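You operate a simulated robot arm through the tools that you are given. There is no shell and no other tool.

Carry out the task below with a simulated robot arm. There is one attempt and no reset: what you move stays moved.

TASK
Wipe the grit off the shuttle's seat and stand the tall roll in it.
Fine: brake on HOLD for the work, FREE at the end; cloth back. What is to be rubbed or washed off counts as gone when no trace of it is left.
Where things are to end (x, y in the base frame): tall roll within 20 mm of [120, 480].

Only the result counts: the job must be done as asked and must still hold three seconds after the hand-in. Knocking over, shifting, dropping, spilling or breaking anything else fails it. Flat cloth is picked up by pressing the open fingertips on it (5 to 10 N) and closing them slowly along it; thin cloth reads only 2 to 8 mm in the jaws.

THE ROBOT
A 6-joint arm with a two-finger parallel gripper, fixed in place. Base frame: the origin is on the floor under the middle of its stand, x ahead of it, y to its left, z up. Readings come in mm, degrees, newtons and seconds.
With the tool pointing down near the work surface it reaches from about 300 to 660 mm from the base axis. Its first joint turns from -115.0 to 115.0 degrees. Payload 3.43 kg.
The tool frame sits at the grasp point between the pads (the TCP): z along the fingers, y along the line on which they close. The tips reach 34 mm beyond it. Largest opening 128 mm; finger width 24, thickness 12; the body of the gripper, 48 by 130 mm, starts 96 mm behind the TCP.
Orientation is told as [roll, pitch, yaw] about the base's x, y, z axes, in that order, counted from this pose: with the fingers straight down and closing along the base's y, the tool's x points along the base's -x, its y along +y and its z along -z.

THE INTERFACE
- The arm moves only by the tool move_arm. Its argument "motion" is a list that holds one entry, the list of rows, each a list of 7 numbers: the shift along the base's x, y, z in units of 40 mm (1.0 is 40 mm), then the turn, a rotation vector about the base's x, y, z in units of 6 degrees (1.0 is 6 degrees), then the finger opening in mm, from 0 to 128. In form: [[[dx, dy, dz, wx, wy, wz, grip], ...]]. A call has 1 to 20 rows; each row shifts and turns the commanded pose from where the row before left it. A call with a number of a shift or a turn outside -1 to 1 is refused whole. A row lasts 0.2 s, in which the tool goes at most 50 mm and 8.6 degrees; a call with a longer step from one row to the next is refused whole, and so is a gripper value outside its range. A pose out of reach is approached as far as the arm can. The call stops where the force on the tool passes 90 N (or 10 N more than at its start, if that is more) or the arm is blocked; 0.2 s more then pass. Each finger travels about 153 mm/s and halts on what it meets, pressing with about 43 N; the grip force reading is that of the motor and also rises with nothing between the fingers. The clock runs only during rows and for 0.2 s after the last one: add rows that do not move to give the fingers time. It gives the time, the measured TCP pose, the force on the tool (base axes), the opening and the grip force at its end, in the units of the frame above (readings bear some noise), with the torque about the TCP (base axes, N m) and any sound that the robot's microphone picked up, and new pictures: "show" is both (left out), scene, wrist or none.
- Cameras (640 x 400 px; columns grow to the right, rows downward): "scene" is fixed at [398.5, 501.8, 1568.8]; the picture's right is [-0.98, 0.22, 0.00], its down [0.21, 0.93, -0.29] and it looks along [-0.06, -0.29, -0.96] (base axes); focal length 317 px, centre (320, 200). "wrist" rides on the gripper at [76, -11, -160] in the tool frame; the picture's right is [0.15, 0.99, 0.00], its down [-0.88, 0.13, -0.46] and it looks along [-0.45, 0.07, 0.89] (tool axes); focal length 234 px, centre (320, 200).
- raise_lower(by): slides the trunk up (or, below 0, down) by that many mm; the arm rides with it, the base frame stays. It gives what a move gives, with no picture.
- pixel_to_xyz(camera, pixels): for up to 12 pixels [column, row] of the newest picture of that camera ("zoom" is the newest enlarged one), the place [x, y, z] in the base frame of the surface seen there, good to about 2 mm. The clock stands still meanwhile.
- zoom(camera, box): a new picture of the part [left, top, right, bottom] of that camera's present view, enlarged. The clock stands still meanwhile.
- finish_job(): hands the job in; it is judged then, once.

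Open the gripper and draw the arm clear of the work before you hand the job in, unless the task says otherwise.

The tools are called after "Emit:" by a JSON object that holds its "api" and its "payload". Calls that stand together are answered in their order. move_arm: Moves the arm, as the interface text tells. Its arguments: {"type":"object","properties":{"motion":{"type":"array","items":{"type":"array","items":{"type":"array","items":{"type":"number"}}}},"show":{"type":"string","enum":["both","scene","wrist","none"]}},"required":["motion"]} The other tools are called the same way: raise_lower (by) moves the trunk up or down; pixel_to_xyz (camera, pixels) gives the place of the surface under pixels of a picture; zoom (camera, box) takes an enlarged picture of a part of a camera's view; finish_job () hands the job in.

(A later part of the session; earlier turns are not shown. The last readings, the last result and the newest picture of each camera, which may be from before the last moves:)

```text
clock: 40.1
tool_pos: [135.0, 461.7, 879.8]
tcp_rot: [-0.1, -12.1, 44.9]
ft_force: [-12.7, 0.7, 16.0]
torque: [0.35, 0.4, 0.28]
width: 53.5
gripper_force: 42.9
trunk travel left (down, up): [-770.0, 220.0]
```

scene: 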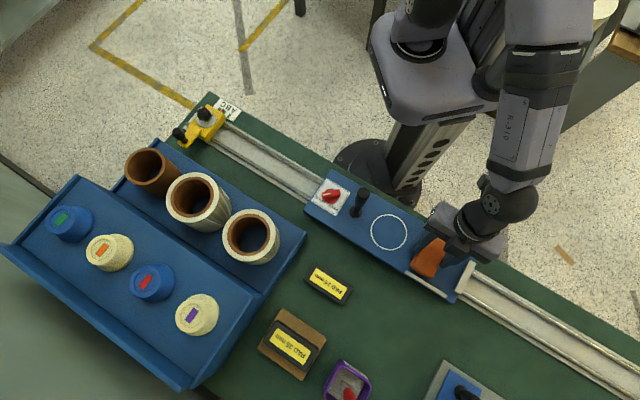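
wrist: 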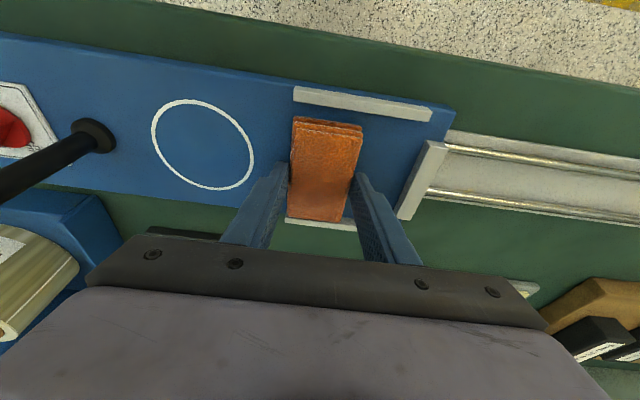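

I zoom in on the seat to look for traces and check the shuttle's position.

Emit:
{"api": "zoom", "payload": {"camera": "scene", "box": [395, 215, 495, 315]}}

Emit:
{"api": "zoom", "payload": {"camera": "wrist", "box": [240, 60, 470, 240]}}

```text
4.00 times, centred on (445, 265) of scene
```

zoom: 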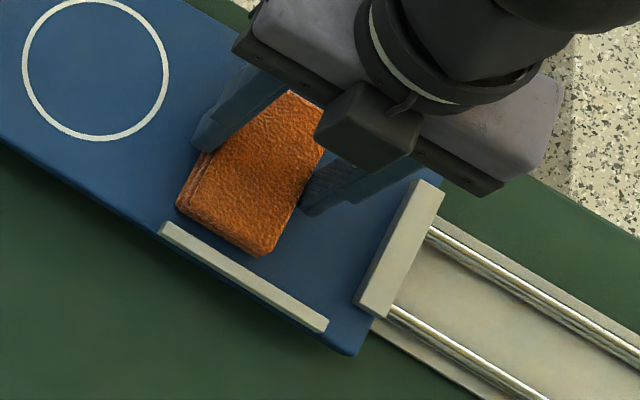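

```text
2.22 times, centred on (355, 150) of wrist
```

zoom: 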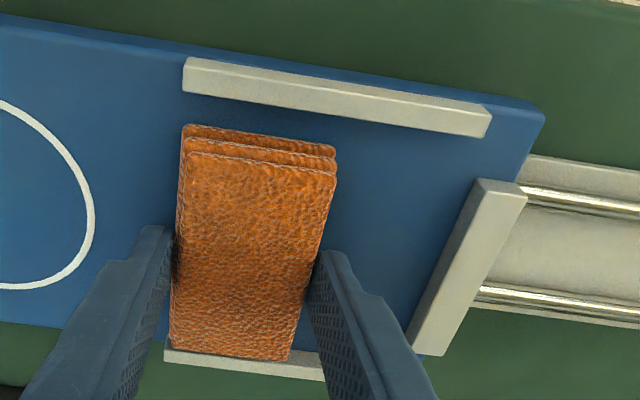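

The visible part of the seat is clean and the shuttle did not move. I do one more wiggle here towards the ring, then lift and look underneath.

Emit:
{"api": "move_arm", "payload": {"motion": [[[0.15, -0.15, 0, 0, 0, 0, 34], [0.15, -0.15, 0, 0, 0, 0, 34], [-0.1, -0.02, 0, 0, 0, 0, 34], [-0.17, 0.17, 0, 0, 0, 0, 34], [-0.17, 0.17, 0, 0, 0, 0, 34], [-0.17, 0.17, 0, 0, 0, 0, 34], [-0.17, 0.17, 0, 0, 0, 0, 34], [0.05, -0.05, 0.2, 0, 0, 0, 34], [0, 0, 0.5, 0, 0, 0, 34], [0.6, 0.6, 0.5, 0, 0, 0, 34], [0.7, 0.7, 0, 0, 0, 0, 34], [0.7, 0.7, 0, 0, 0, 0, 34], [0, 0, 0, 0, 0, 0, 34]]], "show": "both"}}

```text
clock: 42.9
tool_pos: [199.9, 554.8, 927.1]
tcp_rot: [0.0, -12.0, 45.0]
ft_force: [0.4, -0.6, -0.2]
torque: [0.01, -0.04, 0.01]
width: 53.6
gripper_force: 42.8
trunk travel left (down, up): [-770.0, 220.0]
```

scene: 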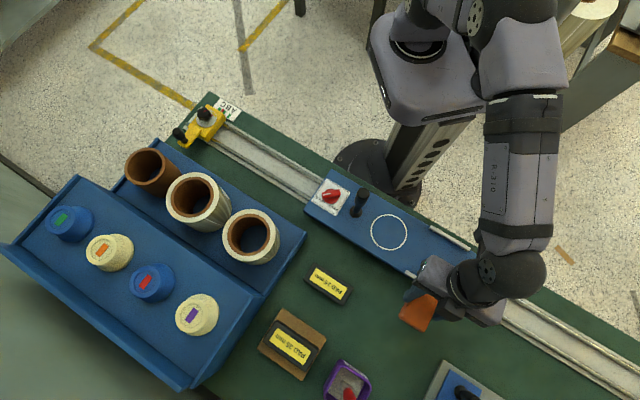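
wrist: 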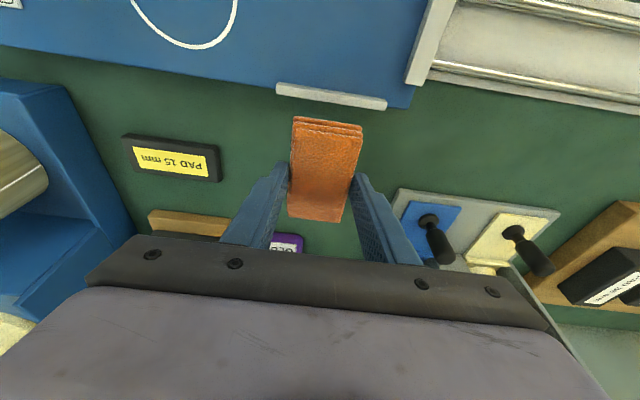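

Emit:
{"api": "zoom", "payload": {"camera": "wrist", "box": [240, 0, 460, 130]}}

Emit:
{"api": "zoom", "payload": {"camera": "scene", "box": [395, 215, 495, 315]}}

```text
2.91 times, centred on (350, 65) of wrist
```

zoom: 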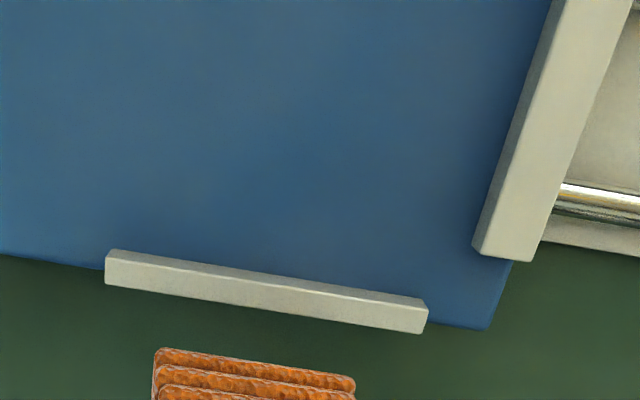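

```text
4.00 times, centred on (445, 265) of scene
```

zoom: 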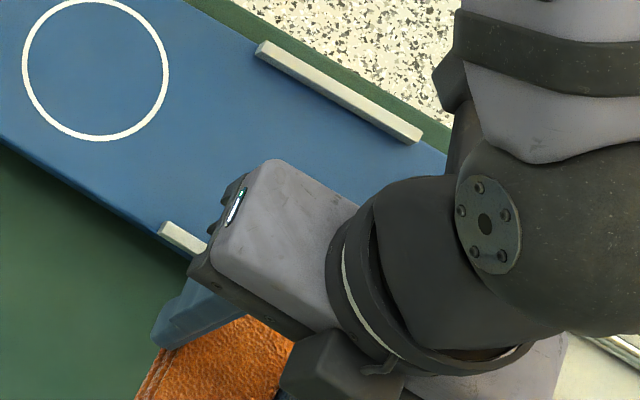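

Mostly clean, but I want a careful look for any faint trace. I lift to z≈1030 here to see the seat in the wrist camera.

Emit:
{"api": "move_arm", "payload": {"motion": [[[0, 0, 0.9, 0, 0, 0, 34], [0, 0, 0.9, 0, 0, 0, 34], [0, 0, 0.8, 0, 0, 0, 34], [0, 0, 0, 0, 0, 0, 34]]], "show": "wrist"}}

Emit:
{"api": "zoom", "payload": {"camera": "wrist", "box": [200, 0, 440, 150]}}

```text
clock: 43.9
tool_pos: [200.8, 556.3, 1029.2]
tcp_rot: [0.0, -12.0, 45.0]
ft_force: [0.3, -0.3, -0.5]
torque: [-0.03, 0.0, 0.0]
width: 53.3
gripper_force: 43.0
trunk travel left (down, up): [-770.0, 220.0]
```

wrist: 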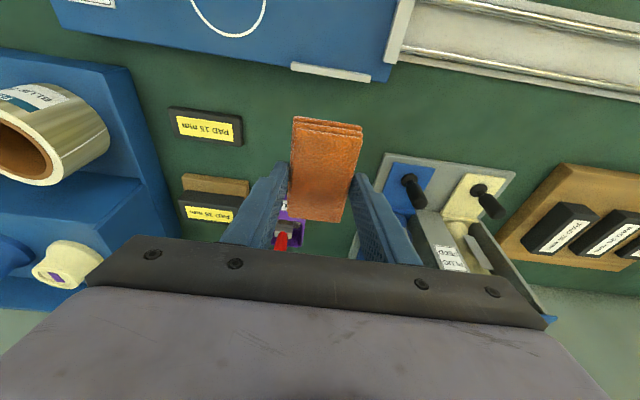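

```text
2.67 times, centred on (320, 75) of wrist
```

zoom: 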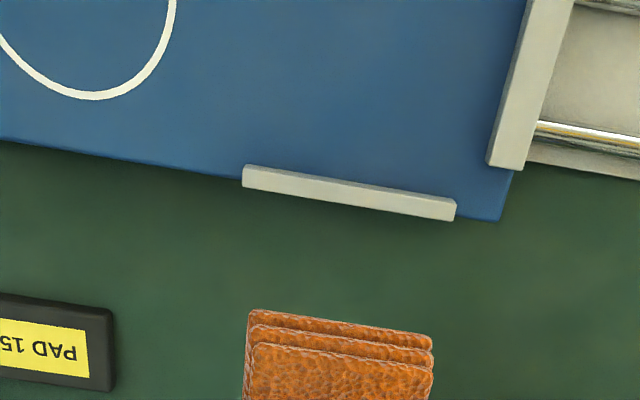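

The outer half of the seat is clean; the inner half is out of view. I swing the arm, cloth held high, toward (400, 330, 1030) so the fixed camera can see the whole seat.

Emit:
{"api": "move_arm", "payload": {"motion": [[[0.4, -0.5, 0.1, 0, 0, 0, 34], [0.57, -0.64, 0, 0, 0, 0, 34], [0.57, -0.64, 0, 0, 0, 0, 34], [0.57, -0.64, 0, 0, 0, 0, 34], [0.57, -0.64, 0, 0, 0, 0, 34], [0.57, -0.64, 0, 0, 0, 0, 34], [0.57, -0.64, 0, 0, 0, 0, 34], [0.57, -0.64, 0, 0, 0, 0, 34], [0.57, -0.64, 0, 0, 0, 0, 34], [0, 0, 0, 0, 0, 0, 34]]], "show": "both"}}

Emit:
{"api": "zoom", "payload": {"camera": "scene", "box": [405, 225, 475, 295]}}

Emit:
{"api": "zoom", "payload": {"camera": "scene", "box": [300, 165, 380, 225]}}

```text
clock: 46.1
tool_pos: [397.8, 330.2, 1034.1]
tcp_rot: [0.0, -12.0, 45.1]
ft_force: [-0.1, -0.5, 0.2]
torque: [-0.01, -0.02, -0.01]
width: 53.6
gripper_force: 42.9
trunk travel left (down, up): [-770.0, 220.0]
```

scene: 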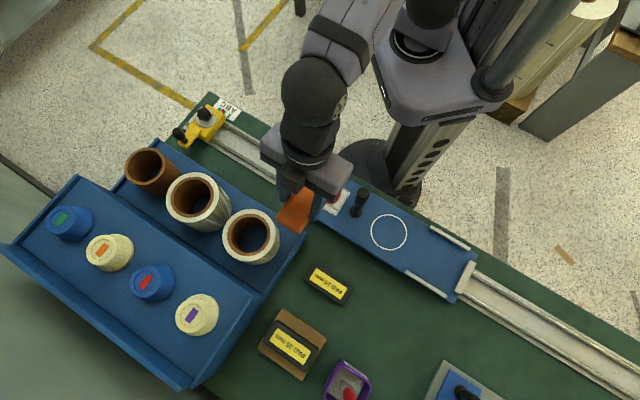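
wrist: 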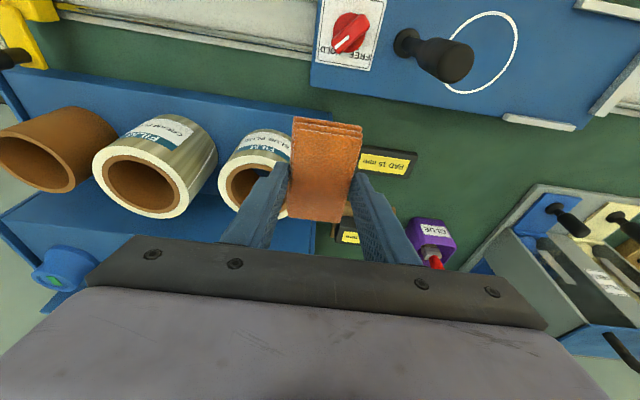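

```text
5.71 times, centred on (440, 260) of scene
```

zoom: 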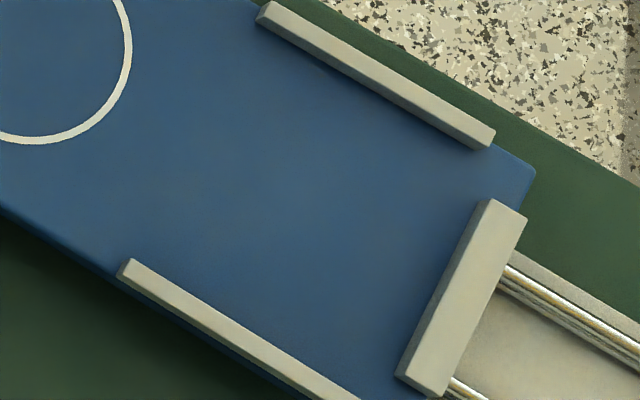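

```text
6.67 times, centred on (340, 195) of scene
```

zoom: 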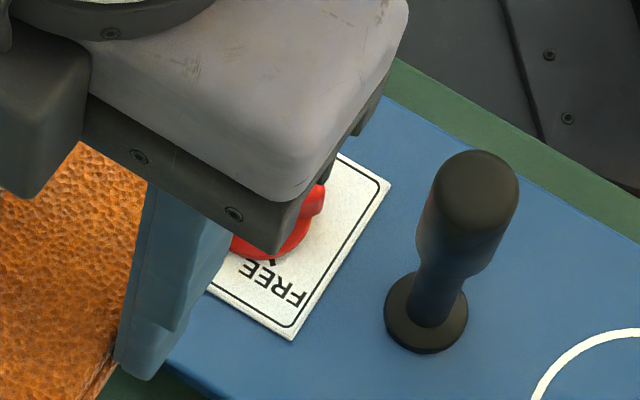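

The seat looks clean, but I zoom tighter to check for a faint residue.

Emit:
{"api": "zoom", "payload": {"camera": "scene", "box": [418, 240, 462, 280]}}

Emit:
{"api": "zoom", "payload": {"camera": "scene", "box": [430, 250, 450, 265]}}

Emit:
{"api": "zoom", "payload": {"camera": "scene", "box": [380, 220, 400, 240]}}

```text
10.00 times, centred on (440, 260) of scene
```

zoom: 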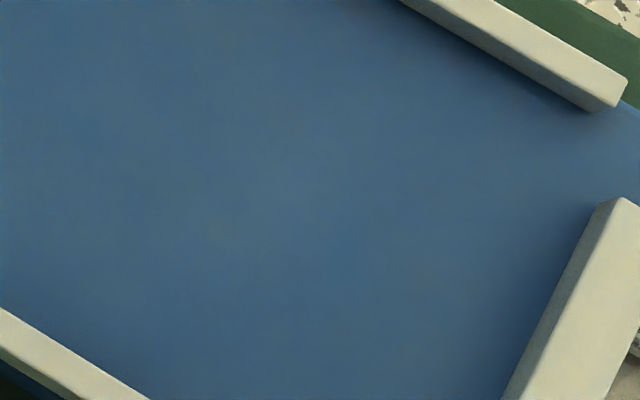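

```text
16.00 times, centred on (440, 258) of scene
```

zoom: 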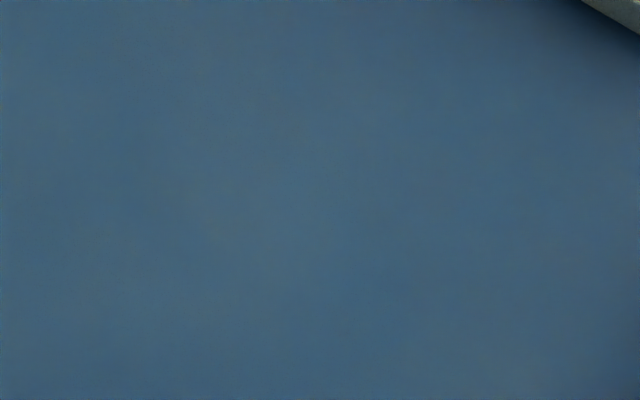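

```text
16.00 times, centred on (390, 230) of scene
```

zoom: 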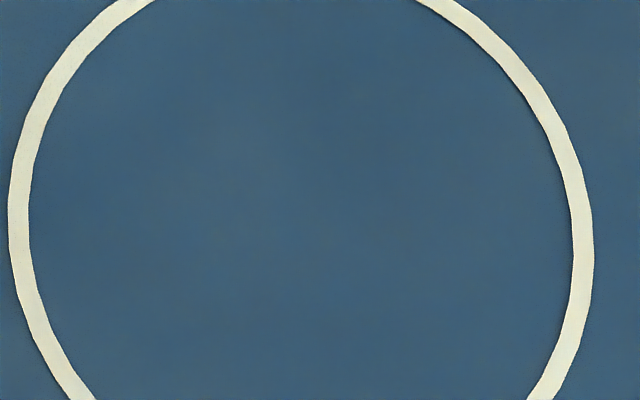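

No clear trace remains, but the middle shows the faintest mottling, so I wipe again thoroughly to be sure. I carry the cloth back above the seat's near end.

Emit:
{"api": "move_arm", "payload": {"motion": [[[-0.5, 0.25, 0, 0, 0, 0, 34], [-0.7, 0.35, 0, 0, 0, 0, 34], [-0.7, 0.35, 0, 0, 0, 0, 34], [-0.7, 0.35, 0, 0, 0, 0, 34], [-0.7, 0.35, 0, 0, 0, 0, 34], [-0.7, 0.35, 0, 0, 0, 0, 34], [-0.7, 0.35, 0, 0, 0, 0, 34], [-0.7, 0.35, 0, 0, 0, 0, 34], [-0.7, 0.35, 0, 0, 0, 0, 34], [-0.4, 0.2, -0.6, 0, 0, 0, 34], [0, 0, -0.7, 0, 0, 0, 34], [0, 0, -0.7, 0, 0, 0, 34], [0, 0, -0.7, 0, 0, 0, 34], [0, 0, -0.5, 0, 0, 0, 34], [0, 0, -0.3, 0, 0, 0, 34], [0, 0, 0, 0, 0, 0, 34]]], "show": "wrist"}}

```text
clock: 49.5
tool_pos: [138.3, 460.6, 893.8]
tcp_rot: [0.0, -12.0, 45.1]
ft_force: [-0.7, 0.9, -0.8]
torque: [-0.01, 0.01, 0.02]
width: 53.8
gripper_force: 43.2
trunk travel left (down, up): [-770.0, 220.0]
```

wrist: 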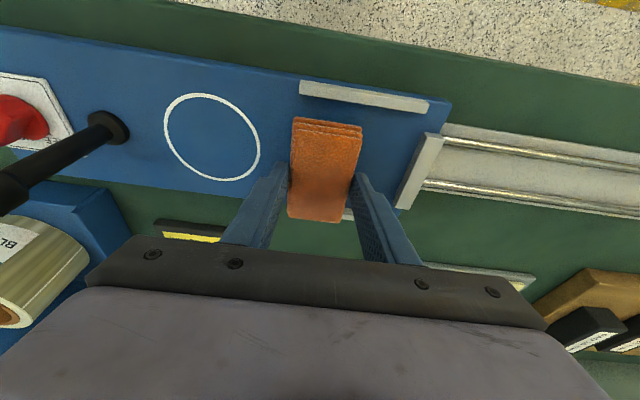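

Above the seat again; I press down to the earlier contact height and sweep in three lanes.

Emit:
{"api": "move_arm", "payload": {"motion": [[[0, 0, -0.2, 0, 0, 0, 34], [0, 0, -0.175, 0, 0, 0, 34], [-0.15, 0.15, 0, 0, 0, 0, 34], [-0.16, 0.16, 0, 0, 0, 0, 34], [-0.16, 0.16, 0, 0, 0, 0, 34], [-0.16, 0.16, 0, 0, 0, 0, 34], [-0.13, 0.13, 0, 0, 0, 0, 34], [0.08, 0.08, 0, 0, 0, 0, 34], [0.15, -0.15, 0, 0, 0, 0, 34], [0.16, -0.16, 0, 0, 0, 0, 34], [0.16, -0.16, 0, 0, 0, 0, 34], [0.16, -0.16, 0, 0, 0, 0, 34], [0.13, -0.13, 0, 0, 0, 0, 34], [-0.15, -0.15, 0, 0, 0, 0, 34], [-0.15, 0.15, 0, 0, 0, 0, 34], [-0.16, 0.16, 0, 0, 0, 0, 34], [-0.16, 0.16, 0, 0, 0, 0, 34], [-0.16, 0.16, 0, 0, 0, 0, 34], [-0.13, 0.13, 0, 0, 0, 0, 34], [0, 0, 0, 0, 0, 0, 34]]], "show": "wrist"}}

```text
clock: 53.7
tool_pos: [104.9, 489.8, 879.4]
tcp_rot: [0.0, -12.0, 45.0]
ft_force: [-0.1, -0.3, -0.7]
torque: [-0.01, -0.01, -0.01]
width: 53.8
gripper_force: 43.1
trunk travel left (down, up): [-770.0, 220.0]
```

wrist: 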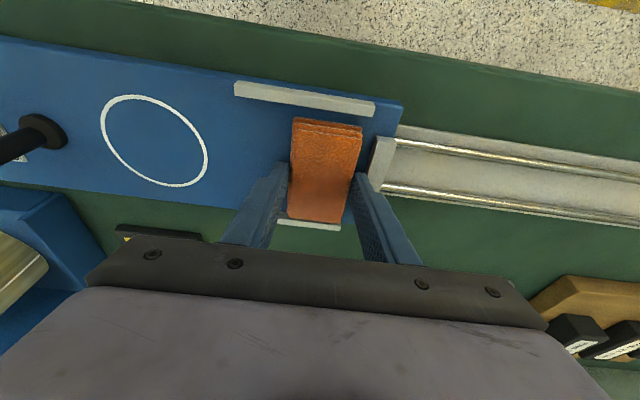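

There is no contact now (Fz≈0): the cloth has been pushed up a little in the jaws. I step down to find contact again.

Emit:
{"api": "move_arm", "payload": {"motion": [[[0.05, -0.05, -0.05, 0, 0, 0, 34], [0, 0, -0.03, 0, 0, 0, 34], [0, 0, 0, 0, 0, 0, 34]]], "show": "none"}}

```text
clock: 54.5
tool_pos: [105.4, 487.7, 879.9]
tcp_rot: [0.3, -12.4, 45.0]
ft_force: [-6.9, 5.3, 21.8]
torque: [-0.45, 0.46, -0.16]
width: 53.5
gripper_force: 43.1
trunk travel left (down, up): [-770.0, 220.0]
```

Contact at about 22 N. I ease up slightly and sweep the lanes again.

Emit:
{"api": "move_arm", "payload": {"motion": [[[0.1, -0.1, 0.02, 0, 0, 0, 34], [0.16, -0.16, 0, 0, 0, 0, 34], [0.16, -0.16, 0, 0, 0, 0, 34], [0.16, -0.16, 0, 0, 0, 0, 34], [0.16, -0.16, 0, 0, 0, 0, 34], [0.08, 0.08, 0, 0, 0, 0, 34], [-0.15, 0.15, 0, 0, 0, 0, 34], [-0.16, 0.16, 0, 0, 0, 0, 34], [-0.16, 0.16, 0, 0, 0, 0, 34], [-0.16, 0.16, 0, 0, 0, 0, 34], [-0.1, 0.1, 0, 0, 0, 0, 34], [0.08, 0.08, 0, 0, 0, 0, 34], [0.15, -0.15, 0, 0, 0, 0, 34], [0.16, -0.16, 0, 0, 0, 0, 34], [0.16, -0.16, 0, 0, 0, 0, 34], [0.16, -0.16, 0, 0, 0, 0, 34], [0.1, -0.1, 0, 0, 0, 0, 34], [-0.08, -0.08, 0, 0, 0, 0, 34], [0, 0, 0, 0, 0, 0, 34]]], "show": "wrist"}}

```text
clock: 58.5
tool_pos: [142.0, 462.2, 879.3]
tcp_rot: [0.2, -12.2, 44.9]
ft_force: [7.4, 10.1, 15.0]
torque: [0.39, -0.44, 0.05]
width: 53.6
gripper_force: 43.1
trunk travel left (down, up): [-770.0, 220.0]
```

wrist: 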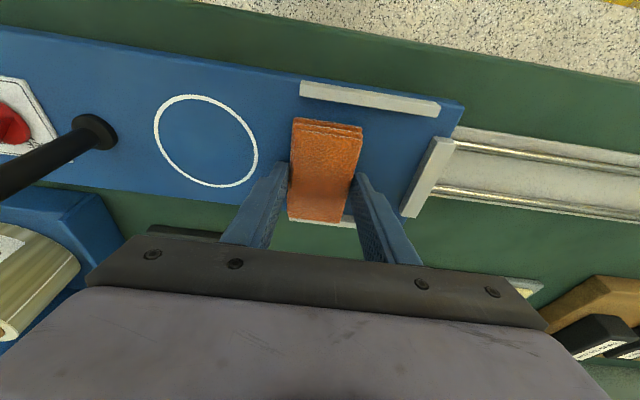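

Still 15 N contact all along. One more back-and-forth including the ring-side edge and the middle lane.

Emit:
{"api": "move_arm", "payload": {"motion": [[[0.12, -0.12, 0, 0, 0, 0, 34], [0.1, -0.1, 0, 0, 0, 0, 34], [-0.16, 0.16, 0, 0, 0, 0, 34], [-0.16, 0.16, 0, 0, 0, 0, 34], [-0.16, 0.16, 0, 0, 0, 0, 34], [-0.16, 0.16, 0, 0, 0, 0, 34], [-0.16, 0.16, 0, 0, 0, 0, 34], [-0.12, 0.12, 0, 0, 0, 0, 34], [-0.06, -0.06, 0, 0, 0, 0, 34], [0.16, -0.16, 0, 0, 0, 0, 34], [0.16, -0.16, 0, 0, 0, 0, 34], [0.16, -0.16, 0, 0, 0, 0, 34], [0.16, -0.16, 0, 0, 0, 0, 34], [0.16, -0.16, 0, 0, 0, 0, 34], [0, 0, 0, 0, 0, 0, 34]]], "show": "none"}}

```text
clock: 61.7
tool_pos: [139.9, 454.5, 876.9]
tcp_rot: [0.0, -12.2, 45.0]
ft_force: [-7.8, 7.2, 14.0]
torque: [0.31, 0.32, -0.01]
width: 53.7
gripper_force: 42.8
trunk travel left (down, up): [-770.0, 220.0]
```

Two full wipes are done. I lift the cloth and carry it back above its original place (TCP ≈ 278.8, 606.7).

Emit:
{"api": "move_arm", "payload": {"motion": [[[0, 0, 0.3, 0, 0, 0, 34], [0, 0, 0.5, 0, 0, 0, 34], [0, 0, 0.5, 0, 0, 0, 34], [0.434, 0.476, 0, 0, 0, 0, 34], [0.434, 0.476, 0, 0, 0, 0, 34], [0.434, 0.476, 0, 0, 0, 0, 34], [0.434, 0.476, 0, 0, 0, 0, 34], [0.434, 0.476, 0, 0, 0, 0, 34], [0.434, 0.476, 0, 0, 0, 0, 34], [0.434, 0.476, 0, 0, 0, 0, 34], [0.434, 0.476, 0, 0, 0, 0, 34], [0, 0, 0, 0, 0, 0, 34]]], "show": "both"}}

Emit:
{"api": "zoom", "payload": {"camera": "wrist", "box": [260, 80, 400, 260]}}

```text
clock: 64.3
tool_pos: [280.4, 604.5, 929.0]
tcp_rot: [0.0, -12.1, 45.0]
ft_force: [-0.1, -0.1, -0.5]
torque: [-0.03, 0.0, -0.02]
width: 53.6
gripper_force: 43.3
trunk travel left (down, up): [-770.0, 220.0]
```

scene: 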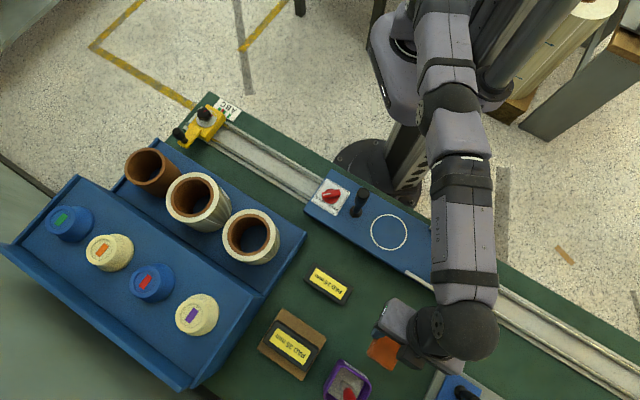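
wrist: 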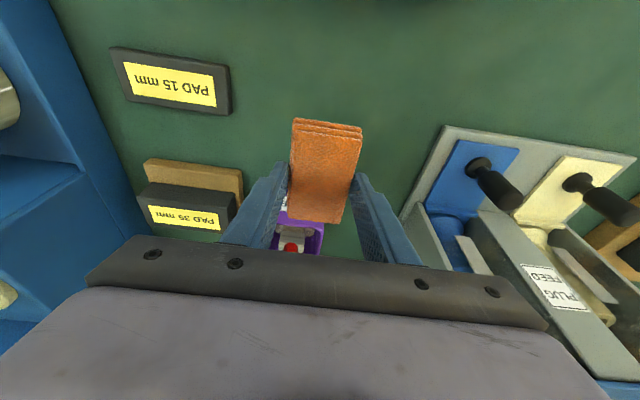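

```text
2.22 times, centred on (330, 170) of wrist
```

zoom: 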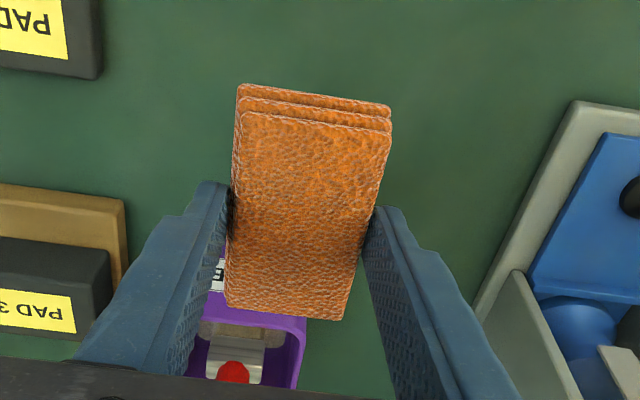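

The cloth hangs above its old spot. I descend to just above the table.

Emit:
{"api": "move_arm", "payload": {"motion": [[[-0.04, 0.055, -0.6, 0, 0, 0, 34], [0, 0, -0.6, 0, 0, 0, 34], [0, 0, -0.5, 0, 0, 0, 34], [0, 0, -0.3, 0, 0, 0, 34], [0, 0, -0.1, 0, 0, 0, 34], [0, 0, 0, 0, 0, 0, 34]]], "show": "none"}}

```text
clock: 65.7
tool_pos: [279.6, 607.7, 845.1]
tcp_rot: [0.0, -12.0, 45.1]
ft_force: [-0.4, -0.6, 0.2]
torque: [0.0, -0.03, -0.01]
width: 53.8
gripper_force: 43.7
trunk travel left (down, up): [-770.0, 220.0]
```

Still free at 845; I step down to touch.

Emit:
{"api": "move_arm", "payload": {"motion": [[[0, 0, -0.05, 0, 0, 0, 34], [0, 0, -0.05, 0, 0, 0, 34], [0, 0, 0, 0, 0, 0, 34]]], "show": "none"}}

```text
clock: 66.5
tool_pos: [278.6, 607.7, 842.6]
tcp_rot: [-0.1, -12.0, 44.9]
ft_force: [-0.6, -1.6, 5.2]
torque: [0.02, -0.09, -0.03]
width: 53.9
gripper_force: 43.0
trunk travel left (down, up): [-770.0, 220.0]
```

Touching with 5 N. I open slowly and rise straight up.

Emit:
{"api": "move_arm", "payload": {"motion": [[[0, 0, 0, 0, 0, 0, 54], [0, 0, 0, 0, 0, 0, 58], [0, 0, 0, 0, 0, 0, 66], [0, 0, 0, 0, 0, 0, 80], [0, 0, 0, 0, 0, 0, 90], [0, 0, 0.3, 0, 0, 0, 90], [0, 0, 0.6, 0, 0, 0, 90], [0, 0, 0.8, 0, 0, 0, 90], [0, 0, 0, 0, 0, 0, 90]]], "show": "both"}}

```text
clock: 68.5
tool_pos: [278.7, 609.3, 908.5]
tcp_rot: [0.0, -11.9, 45.0]
ft_force: [-0.3, -0.4, 0.4]
torque: [0.02, -0.01, 0.03]
width: 89.9
gripper_force: 0.0
trunk travel left (down, up): [-770.0, 220.0]
```

scene: 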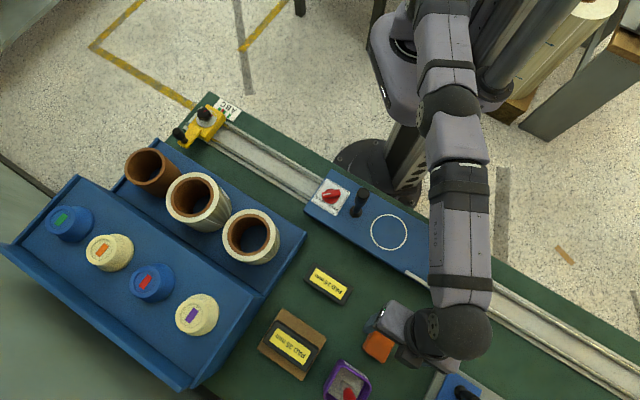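
wrist: 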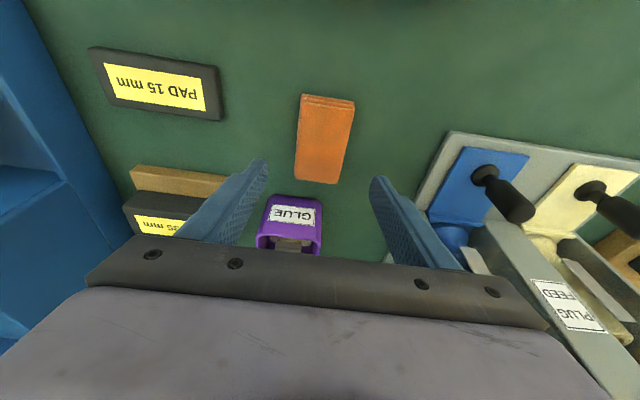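

The cloth is back and free. Now I measure the tall roll (middle one, pixel ~199,200) from an enlarged picture.

Emit:
{"api": "zoom", "payload": {"camera": "scene", "box": [150, 160, 250, 240]}}

Emit:
{"api": "pixel_to_xyz", "payload": {"camera": "zoom", "pixels": [[185, 90], [165, 130], [160, 170], [178, 215], [215, 255], [262, 268], [255, 78], [315, 92], [360, 135], [368, 185], [350, 235], [310, 262]]}}

Emit:
{"api": "pixel_to_xyz", "payload": {"camera": "zoom", "pixels": [[130, 100], [140, 260], [240, 300], [330, 300], [400, 260], [420, 200], [400, 130], [350, 80], [460, 260], [60, 230], [100, 300], [200, 340]]}}

```text
5.00 times, centred on (200, 200) of scene
```

zoom: 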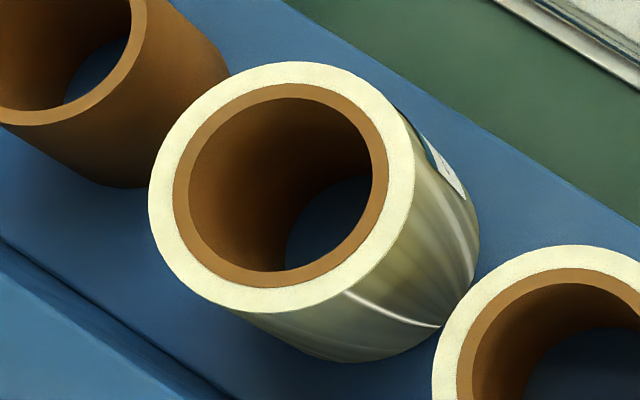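

```text
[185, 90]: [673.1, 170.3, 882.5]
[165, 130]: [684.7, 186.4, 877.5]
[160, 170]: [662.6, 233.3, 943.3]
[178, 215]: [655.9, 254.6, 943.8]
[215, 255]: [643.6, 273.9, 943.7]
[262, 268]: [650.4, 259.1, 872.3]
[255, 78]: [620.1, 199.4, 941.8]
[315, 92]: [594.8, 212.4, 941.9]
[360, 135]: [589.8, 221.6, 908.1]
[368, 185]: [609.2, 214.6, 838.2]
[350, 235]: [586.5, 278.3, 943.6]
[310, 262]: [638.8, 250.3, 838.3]
```

```text
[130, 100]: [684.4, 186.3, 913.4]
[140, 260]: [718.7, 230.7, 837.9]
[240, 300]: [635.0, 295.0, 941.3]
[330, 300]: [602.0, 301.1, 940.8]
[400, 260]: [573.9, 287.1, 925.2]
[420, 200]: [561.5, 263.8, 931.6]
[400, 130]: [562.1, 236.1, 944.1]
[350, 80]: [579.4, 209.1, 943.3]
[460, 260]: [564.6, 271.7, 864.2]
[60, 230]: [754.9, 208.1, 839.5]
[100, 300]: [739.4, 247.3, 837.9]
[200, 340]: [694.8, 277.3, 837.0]
```

The roll's rim is near (611, 254), about 105–110 mm across. I need it more exactly: tighter zooms on the rim edges.

Emit:
{"api": "zoom", "payload": {"camera": "scene", "box": [164, 168, 236, 228]}}

Emit:
{"api": "pixel_to_xyz", "payload": {"camera": "zoom", "pixels": [[122, 195], [128, 140], [160, 80], [220, 38], [300, 18], [370, 30], [430, 70], [468, 130], [466, 190], [440, 250], [390, 310], [320, 345]]}}

Emit:
{"api": "pixel_to_xyz", "payload": {"camera": "zoom", "pixels": [[128, 195], [134, 145], [166, 86], [224, 44], [300, 24], [366, 36], [425, 75], [460, 130], [458, 190], [432, 250], [260, 345], [200, 318]]}}

```text
6.67 times, centred on (200, 198) of scene
```

zoom: 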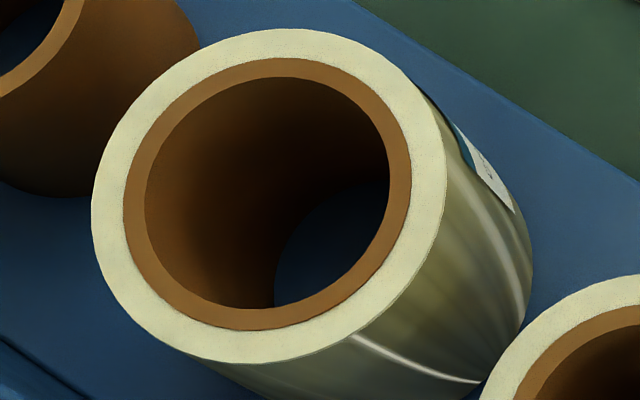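

```text
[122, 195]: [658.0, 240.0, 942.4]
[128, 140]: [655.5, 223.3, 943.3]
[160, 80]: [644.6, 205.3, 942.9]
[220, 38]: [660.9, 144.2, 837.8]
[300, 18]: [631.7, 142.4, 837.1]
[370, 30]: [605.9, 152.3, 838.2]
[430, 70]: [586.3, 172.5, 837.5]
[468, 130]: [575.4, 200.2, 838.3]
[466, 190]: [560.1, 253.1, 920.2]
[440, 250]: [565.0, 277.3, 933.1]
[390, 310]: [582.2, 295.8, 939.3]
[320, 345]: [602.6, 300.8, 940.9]
```

```text
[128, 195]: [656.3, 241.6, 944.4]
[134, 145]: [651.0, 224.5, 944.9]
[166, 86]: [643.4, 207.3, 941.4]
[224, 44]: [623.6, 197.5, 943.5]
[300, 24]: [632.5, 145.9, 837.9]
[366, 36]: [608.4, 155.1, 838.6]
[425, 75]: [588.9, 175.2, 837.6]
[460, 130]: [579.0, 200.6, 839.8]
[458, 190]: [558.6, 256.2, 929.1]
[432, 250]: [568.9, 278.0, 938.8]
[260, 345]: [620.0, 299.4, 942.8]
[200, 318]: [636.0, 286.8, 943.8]
```

Before the roll I move the arm up and away, undoing the tilt, so that the fixed camera can see the seat again for a final trace check and rail measurement.

Emit:
{"api": "move_arm", "payload": {"motion": [[[0, 0, 0.9, 0, 0, 0, 90], [0, 0, 0.9, 0, 0, 0, 90], [0.3, -0.9, 0.4, 0, 0, 0, 90], [0.3, -0.9, 0.4, 0, 0, 0, 90], [0.3, -0.9, 0.4, 0, 0, 0, 90], [0.3, -0.9, 0.4, 0, 0, 0, 90], [0.4, -0.7, 0, -0.707, 0.707, -0.5, 90], [0.4, -0.7, 0, -0.707, 0.707, -0.5, 90], [0.4, -0.7, 0, 0, 0, -1, 90], [0.4, -0.7, 0, 0, 0, -1, 90], [0.2, -0.7, 0, 0, 0, -1, 90], [0, 0, 0, 0, 0, -1, 90], [0, 0, 0, 0, 0, -1, 90], [0, 0, 0, 0, 0, -1, 90], [0, 0, 0, 0, 0, -1, 90], [0, 0, 0, 0, 0, -1, 90], [0, 0, 0, 0, 0, -1, 90], [0, 0, 0, 0, 0, -1, 90], [0, 0, 0, 0, 0, -1, 90], [0, 0, 0, 0, 0, 0, 90]]], "show": "both"}}

Emit:
{"api": "zoom", "payload": {"camera": "scene", "box": [405, 225, 475, 295]}}

```text
clock: 72.7
tool_pos: [396.3, 313.7, 1042.2]
tcp_rot: [-0.6, 0.0, -27.1]
ft_force: [0.0, -0.7, 0.1]
torque: [0.0, -0.01, 0.03]
width: 90.2
gripper_force: 0.0
out of reach, approached as far as the arm can: row 1, 2
trunk travel left (down, up): [-770.0, 220.0]
```

scene: 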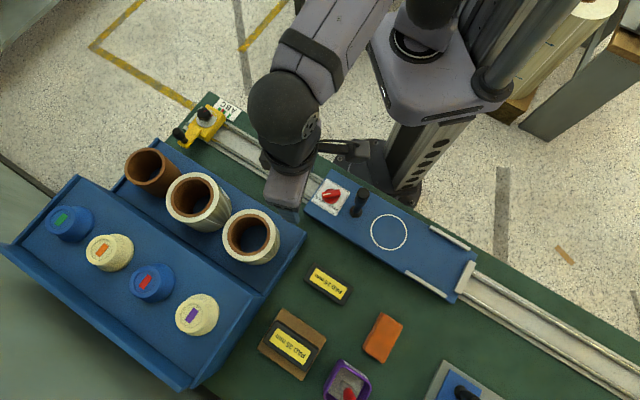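
wrist: 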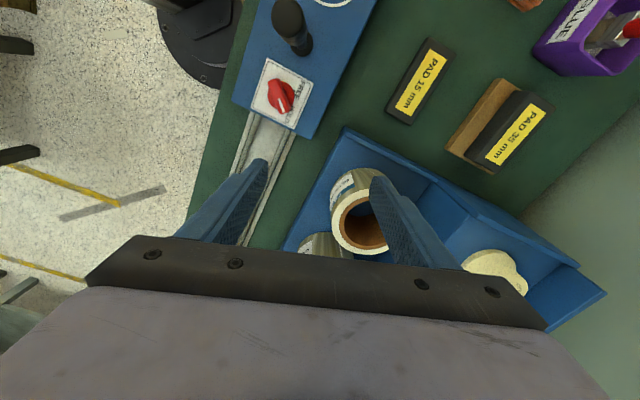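

```text
5.71 times, centred on (440, 260) of scene
```

zoom: 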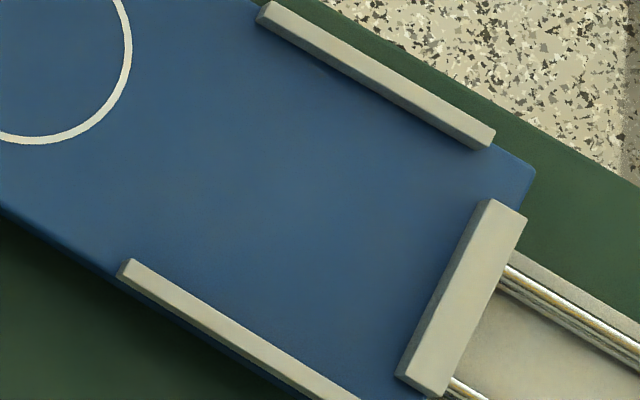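

The seat looks clean and the cloth is back at (382,335). I take one more tight zoom for traces and measure the rails' inner edges.

Emit:
{"api": "zoom", "payload": {"camera": "scene", "box": [418, 240, 462, 280]}}

Emit:
{"api": "pixel_to_xyz", "payload": {"camera": "zoom", "pixels": [[420, 18], [598, 112], [500, 70], [560, 100], [5, 305], [140, 392], [70, 350], [600, 205], [510, 390], [555, 300], [618, 90], [430, 5]]}}

Emit:
{"api": "zoom", "payload": {"camera": "scene", "box": [350, 300, 420, 370]}}

Emit:
{"api": "pixel_to_xyz", "payload": {"camera": "zoom", "pixels": [[312, 75], [408, 150], [310, 343], [205, 275], [300, 210]]}}

```text
10.00 times, centred on (440, 260) of scene
```

zoom: 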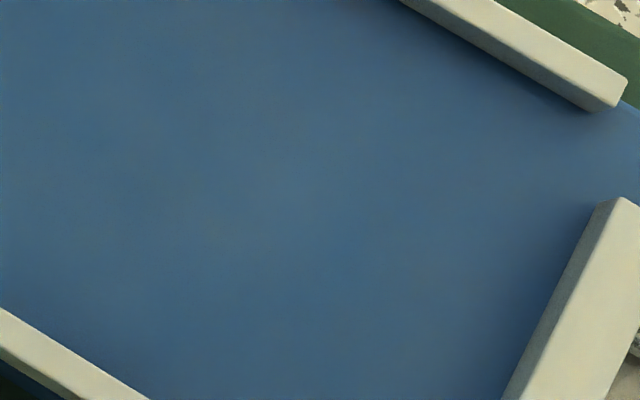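

```text
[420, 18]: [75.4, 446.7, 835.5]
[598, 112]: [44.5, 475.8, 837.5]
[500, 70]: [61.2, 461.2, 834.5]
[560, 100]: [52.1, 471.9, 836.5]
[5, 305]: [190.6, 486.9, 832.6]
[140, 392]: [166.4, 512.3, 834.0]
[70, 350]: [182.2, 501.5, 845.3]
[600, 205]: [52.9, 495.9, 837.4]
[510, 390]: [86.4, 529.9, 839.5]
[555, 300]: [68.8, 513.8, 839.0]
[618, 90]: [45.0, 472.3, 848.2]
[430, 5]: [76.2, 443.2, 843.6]
```

```text
5.71 times, centred on (385, 335) of scene
```

zoom: 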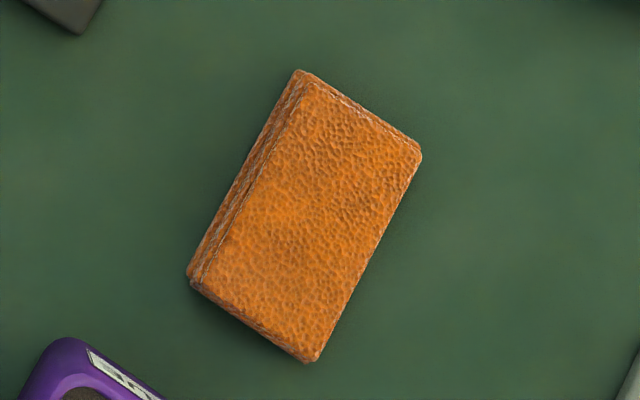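

```text
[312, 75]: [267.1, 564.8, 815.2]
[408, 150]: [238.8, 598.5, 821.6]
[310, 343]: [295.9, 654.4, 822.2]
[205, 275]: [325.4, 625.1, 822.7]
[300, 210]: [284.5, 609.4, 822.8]
```

The cloth is back within ~2 mm. The seat's middle shows a faint mottle in the fixed camera, so I go look with the wrist camera from close above before deciding.

Emit:
{"api": "move_arm", "payload": {"motion": [[[-0.5, 0.3, 0, 0.1, 0, 0, 90], [-0.64, 0.41, 0, 0, 0, 0, 90], [-0.64, 0.41, 0, 0, 0, 0, 90], [-0.64, 0.41, 0, 0, 0, 0, 90], [-0.64, 0.41, 0, 0, 0, 0, 90], [-0.64, 0.41, 0, 0, 0, 0, 90], [-0.64, 0.41, 0, 0, 0, 0, 90], [-0.64, 0.41, 0, 0, 0, 0, 90], [-0.64, 0.41, 0, 0, 0, 0, 90], [0, 0, -0.8, 0, 0, 0, 90], [0, 0, -0.8, 0, 0, 0, 90], [0, 0, -0.8, 0, 0, 0, 90], [0, 0, -0.8, 0, 0, 0, 90], [0, 0, 0, 0, 0, 0, 90]]], "show": "wrist"}}

Emit:
{"api": "zoom", "payload": {"camera": "wrist", "box": [220, 20, 460, 170]}}

```text
clock: 75.7
tool_pos: [169.1, 456.8, 913.1]
tcp_rot: [-0.2, 0.2, -27.0]
ft_force: [0.3, -0.3, -0.1]
torque: [0.0, -0.01, 0.03]
width: 90.3
gripper_force: 0.0
trunk travel left (down, up): [-770.0, 220.0]
```

wrist: 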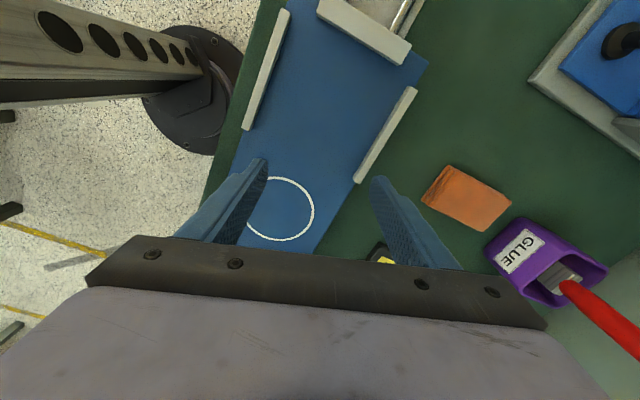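

```text
2.67 times, centred on (340, 95) of wrist
```

zoom: 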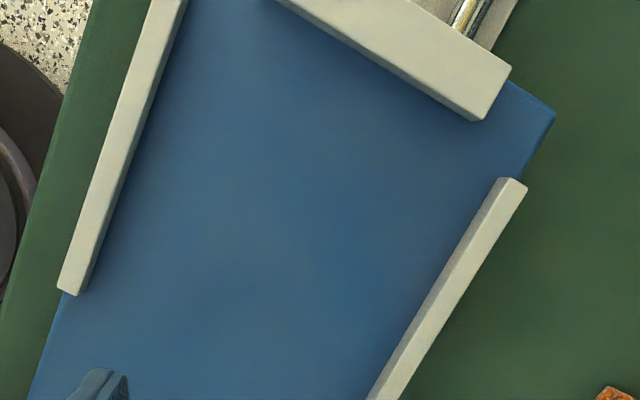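

Emit:
{"api": "zoom", "payload": {"camera": "wrist", "box": [285, 50, 385, 115]}}

Emit:
{"api": "pixel_to_xyz", "payload": {"camera": "wrist", "pixels": [[284, 28], [252, 120], [385, 120], [357, 175], [272, 95], [375, 115], [395, 60], [325, 18], [340, 95], [412, 92], [360, 178]]}}

```text
6.15 times, centred on (335, 82) of wrist
```

zoom: 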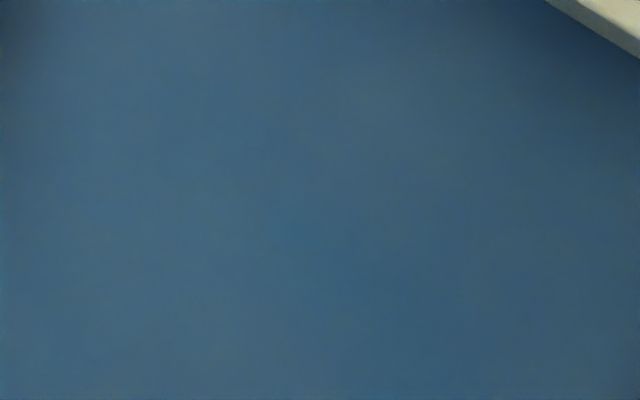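

```text
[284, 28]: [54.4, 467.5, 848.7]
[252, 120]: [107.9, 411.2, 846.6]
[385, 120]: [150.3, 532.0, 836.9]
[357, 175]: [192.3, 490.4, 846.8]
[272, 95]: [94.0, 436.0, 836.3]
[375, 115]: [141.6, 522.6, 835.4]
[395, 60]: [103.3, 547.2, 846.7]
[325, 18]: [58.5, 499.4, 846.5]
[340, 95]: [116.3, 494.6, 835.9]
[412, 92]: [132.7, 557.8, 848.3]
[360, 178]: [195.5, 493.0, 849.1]
```

The seat is clean (only the plate's own texture). I now measure the rail gap more exactly from this closer view.

Emit:
{"api": "zoom", "payload": {"camera": "wrist", "box": [220, 0, 460, 190]}}

Emit:
{"api": "pixel_to_xyz", "payload": {"camera": "zoom", "pixels": [[205, 60], [200, 60], [193, 65], [160, 190], [150, 195], [138, 190], [470, 225], [480, 230], [488, 235], [420, 315], [428, 320], [436, 325]]}}

```text
2.11 times, centred on (340, 95) of wrist
```

zoom: 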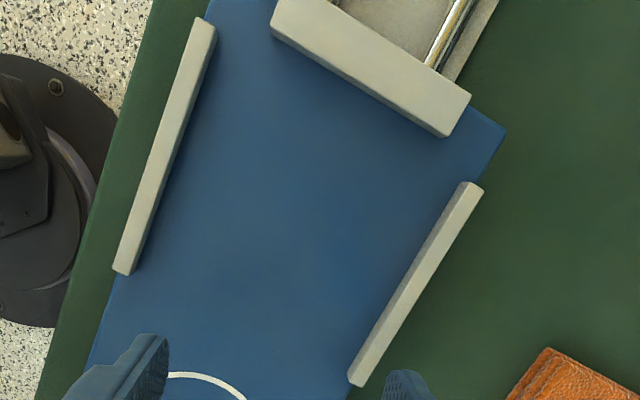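

```text
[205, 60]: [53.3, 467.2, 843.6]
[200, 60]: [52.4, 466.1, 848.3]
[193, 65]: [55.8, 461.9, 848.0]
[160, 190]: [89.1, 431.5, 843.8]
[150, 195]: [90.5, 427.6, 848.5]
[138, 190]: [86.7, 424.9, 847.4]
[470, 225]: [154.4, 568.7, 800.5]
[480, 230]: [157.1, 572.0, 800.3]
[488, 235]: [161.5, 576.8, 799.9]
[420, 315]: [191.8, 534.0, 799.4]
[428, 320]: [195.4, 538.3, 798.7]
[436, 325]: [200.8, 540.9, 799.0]
```

Emit:
{"api": "pixel_to_xyz", "payload": {"camera": "zoom", "pixels": [[436, 225], [440, 227], [444, 229], [448, 231], [452, 233], [395, 297], [399, 299], [403, 301], [407, 303], [300, 60], [340, 85], [420, 130]]}}

Emit:
{"api": "pixel_to_xyz", "payload": {"camera": "zoom", "pixels": [[209, 62], [213, 64], [217, 66], [164, 192], [168, 194], [172, 196], [432, 223], [391, 295], [360, 97], [400, 122]]}}

```text
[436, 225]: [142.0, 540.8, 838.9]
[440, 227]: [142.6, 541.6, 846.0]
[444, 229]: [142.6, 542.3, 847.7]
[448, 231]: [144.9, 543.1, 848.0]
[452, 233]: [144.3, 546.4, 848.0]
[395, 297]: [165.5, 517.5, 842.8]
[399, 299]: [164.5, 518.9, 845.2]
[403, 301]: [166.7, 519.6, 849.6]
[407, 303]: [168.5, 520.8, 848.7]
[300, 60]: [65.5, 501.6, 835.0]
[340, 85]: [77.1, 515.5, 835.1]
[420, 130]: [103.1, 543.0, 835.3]
```

```text
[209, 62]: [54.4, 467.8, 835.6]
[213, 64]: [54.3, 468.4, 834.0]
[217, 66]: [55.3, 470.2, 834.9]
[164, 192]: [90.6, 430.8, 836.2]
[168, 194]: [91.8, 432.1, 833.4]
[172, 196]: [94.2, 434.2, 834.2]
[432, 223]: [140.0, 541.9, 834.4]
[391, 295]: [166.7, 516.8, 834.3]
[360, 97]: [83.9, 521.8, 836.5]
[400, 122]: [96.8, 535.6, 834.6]
```

Rail inner faces are at v≈368.5 and 483 (gap ≈114), stop at u≈310; the roll is ≈109 mm wide, so it fits with its centre near (122, 480). I raise the trunk by 90 for better reach at roll height.

Emit:
{"api": "raise_lower", "payload": {"by": 90}}

Emit:
{"api": "move_arm", "payload": {"motion": [[[0.4, -0.2, 0.4, 0, 0, -0.48, 60], [0.7, -0.39, 0.4, 0, 0, -0.48, 60], [0.74, -0.41, 0, 0, 0, -0.48, 60], [0.74, -0.41, 0, 0, 0, -0.48, 60], [0.74, -0.41, 0, 0, 0, -0.48, 60], [0.74, -0.41, 0, 0, 0, -0.48, 60], [0.74, -0.41, 0, 0, 0, -0.48, 60], [0.74, -0.41, 0, 0, 0, -0.48, 60], [0.74, -0.41, 0, 0, 0, -0.48, 60], [0.74, -0.41, 0, 0, 0, -0.48, 60], [0.74, -0.41, 0, 0, 0, -0.48, 60], [0.74, -0.41, 0, 0, 0, -0.48, 60], [0.5, -0.3, 0, 0, 0, -0.48, 60], [0, 0, 0, 0, 0, -0.48, 60], [0, 0, 0, 0, 0, 0, 60]]], "show": "both"}}

```text
clock: 77.0
tool_pos: [169.8, 456.4, 1004.7]
tcp_rot: [-0.1, 0.2, -27.0]
ft_force: [-0.8, -1.0, 0.0]
torque: [0.01, -0.02, -0.06]
width: 90.3
gripper_force: 0.0
trunk travel left (down, up): [-860.0, 130.0]
```

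```text
clock: 80.2
tool_pos: [530.5, 255.7, 1036.1]
tcp_rot: [0.0, 0.1, -67.2]
ft_force: [-0.6, 0.0, -0.3]
torque: [-0.02, -0.02, 0.01]
width: 60.0
gripper_force: 0.0
trunk travel left (down, up): [-860.0, 130.0]
```

scene: 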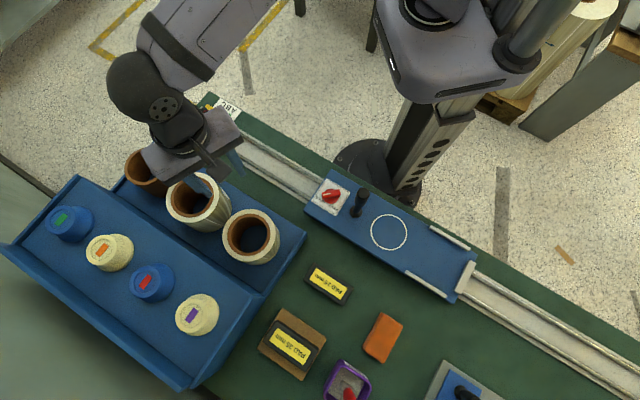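
wrist: 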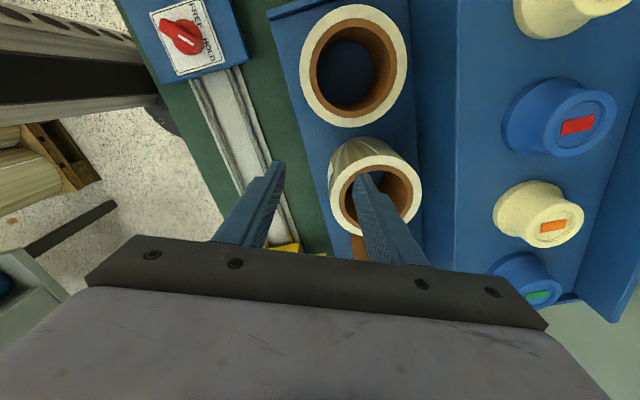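

The wrist camera shows the tall roll's rim around (375,200). I zoom and measure rim points here for an exact centre.

Emit:
{"api": "zoom", "payload": {"camera": "wrist", "box": [310, 130, 440, 250]}}

Emit:
{"api": "zoom", "payload": {"camera": "scene", "box": [130, 130, 290, 270]}}

```text
3.33 times, centred on (375, 190) of wrist
```

zoom: 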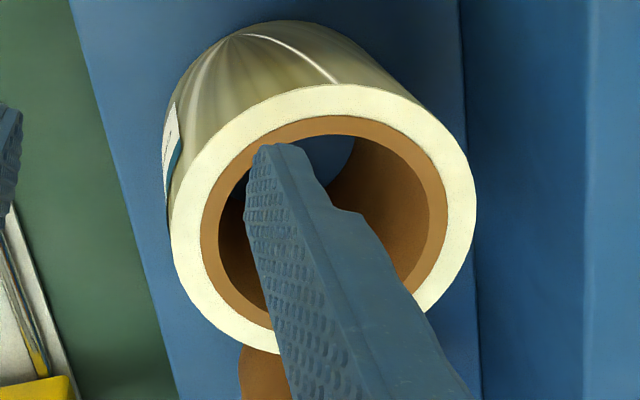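

```text
2.86 times, centred on (210, 200) of scene
```

zoom: 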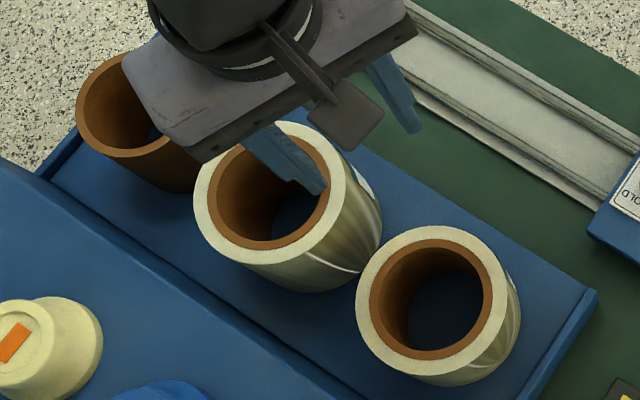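

Emit:
{"api": "zoom", "payload": {"camera": "wrist", "box": [310, 130, 440, 250]}}

Emit:
{"api": "pixel_to_xyz", "payload": {"camera": "zoom", "pixels": [[176, 230], [195, 285], [240, 338], [184, 190], [215, 140], [265, 102], [330, 90], [400, 106], [445, 145], [470, 200], [458, 255], [432, 298]]}}

Emit:
{"api": "pixel_to_xyz", "payload": {"camera": "zoom", "pixels": [[222, 240], [232, 275], [262, 310], [228, 200], [250, 170], [345, 140], [395, 155], [425, 190], [425, 230], [405, 270], [340, 150], [200, 240]]}}

```text
3.33 times, centred on (375, 190) of wrist
```

zoom: 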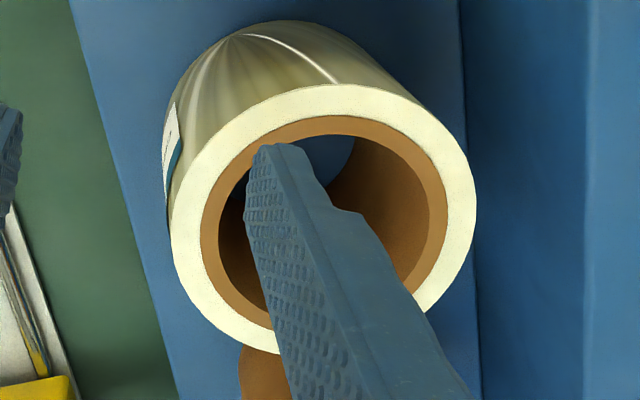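

```text
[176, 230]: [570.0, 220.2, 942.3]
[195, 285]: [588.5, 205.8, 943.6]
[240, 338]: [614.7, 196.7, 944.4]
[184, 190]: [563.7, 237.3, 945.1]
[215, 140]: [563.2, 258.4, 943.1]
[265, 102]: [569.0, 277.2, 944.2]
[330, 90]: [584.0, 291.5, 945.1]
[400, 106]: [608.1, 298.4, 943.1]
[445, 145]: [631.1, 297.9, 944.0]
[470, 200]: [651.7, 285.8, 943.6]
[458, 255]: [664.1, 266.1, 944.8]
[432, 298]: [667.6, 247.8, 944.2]
```

```text
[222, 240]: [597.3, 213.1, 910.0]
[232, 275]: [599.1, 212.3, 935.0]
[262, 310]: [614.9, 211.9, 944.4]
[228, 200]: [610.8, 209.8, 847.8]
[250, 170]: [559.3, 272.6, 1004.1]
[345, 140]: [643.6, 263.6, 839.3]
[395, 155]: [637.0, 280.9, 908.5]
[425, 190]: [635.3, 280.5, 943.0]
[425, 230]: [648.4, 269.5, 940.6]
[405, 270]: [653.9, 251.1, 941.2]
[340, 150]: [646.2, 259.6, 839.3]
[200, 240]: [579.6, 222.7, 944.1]
```

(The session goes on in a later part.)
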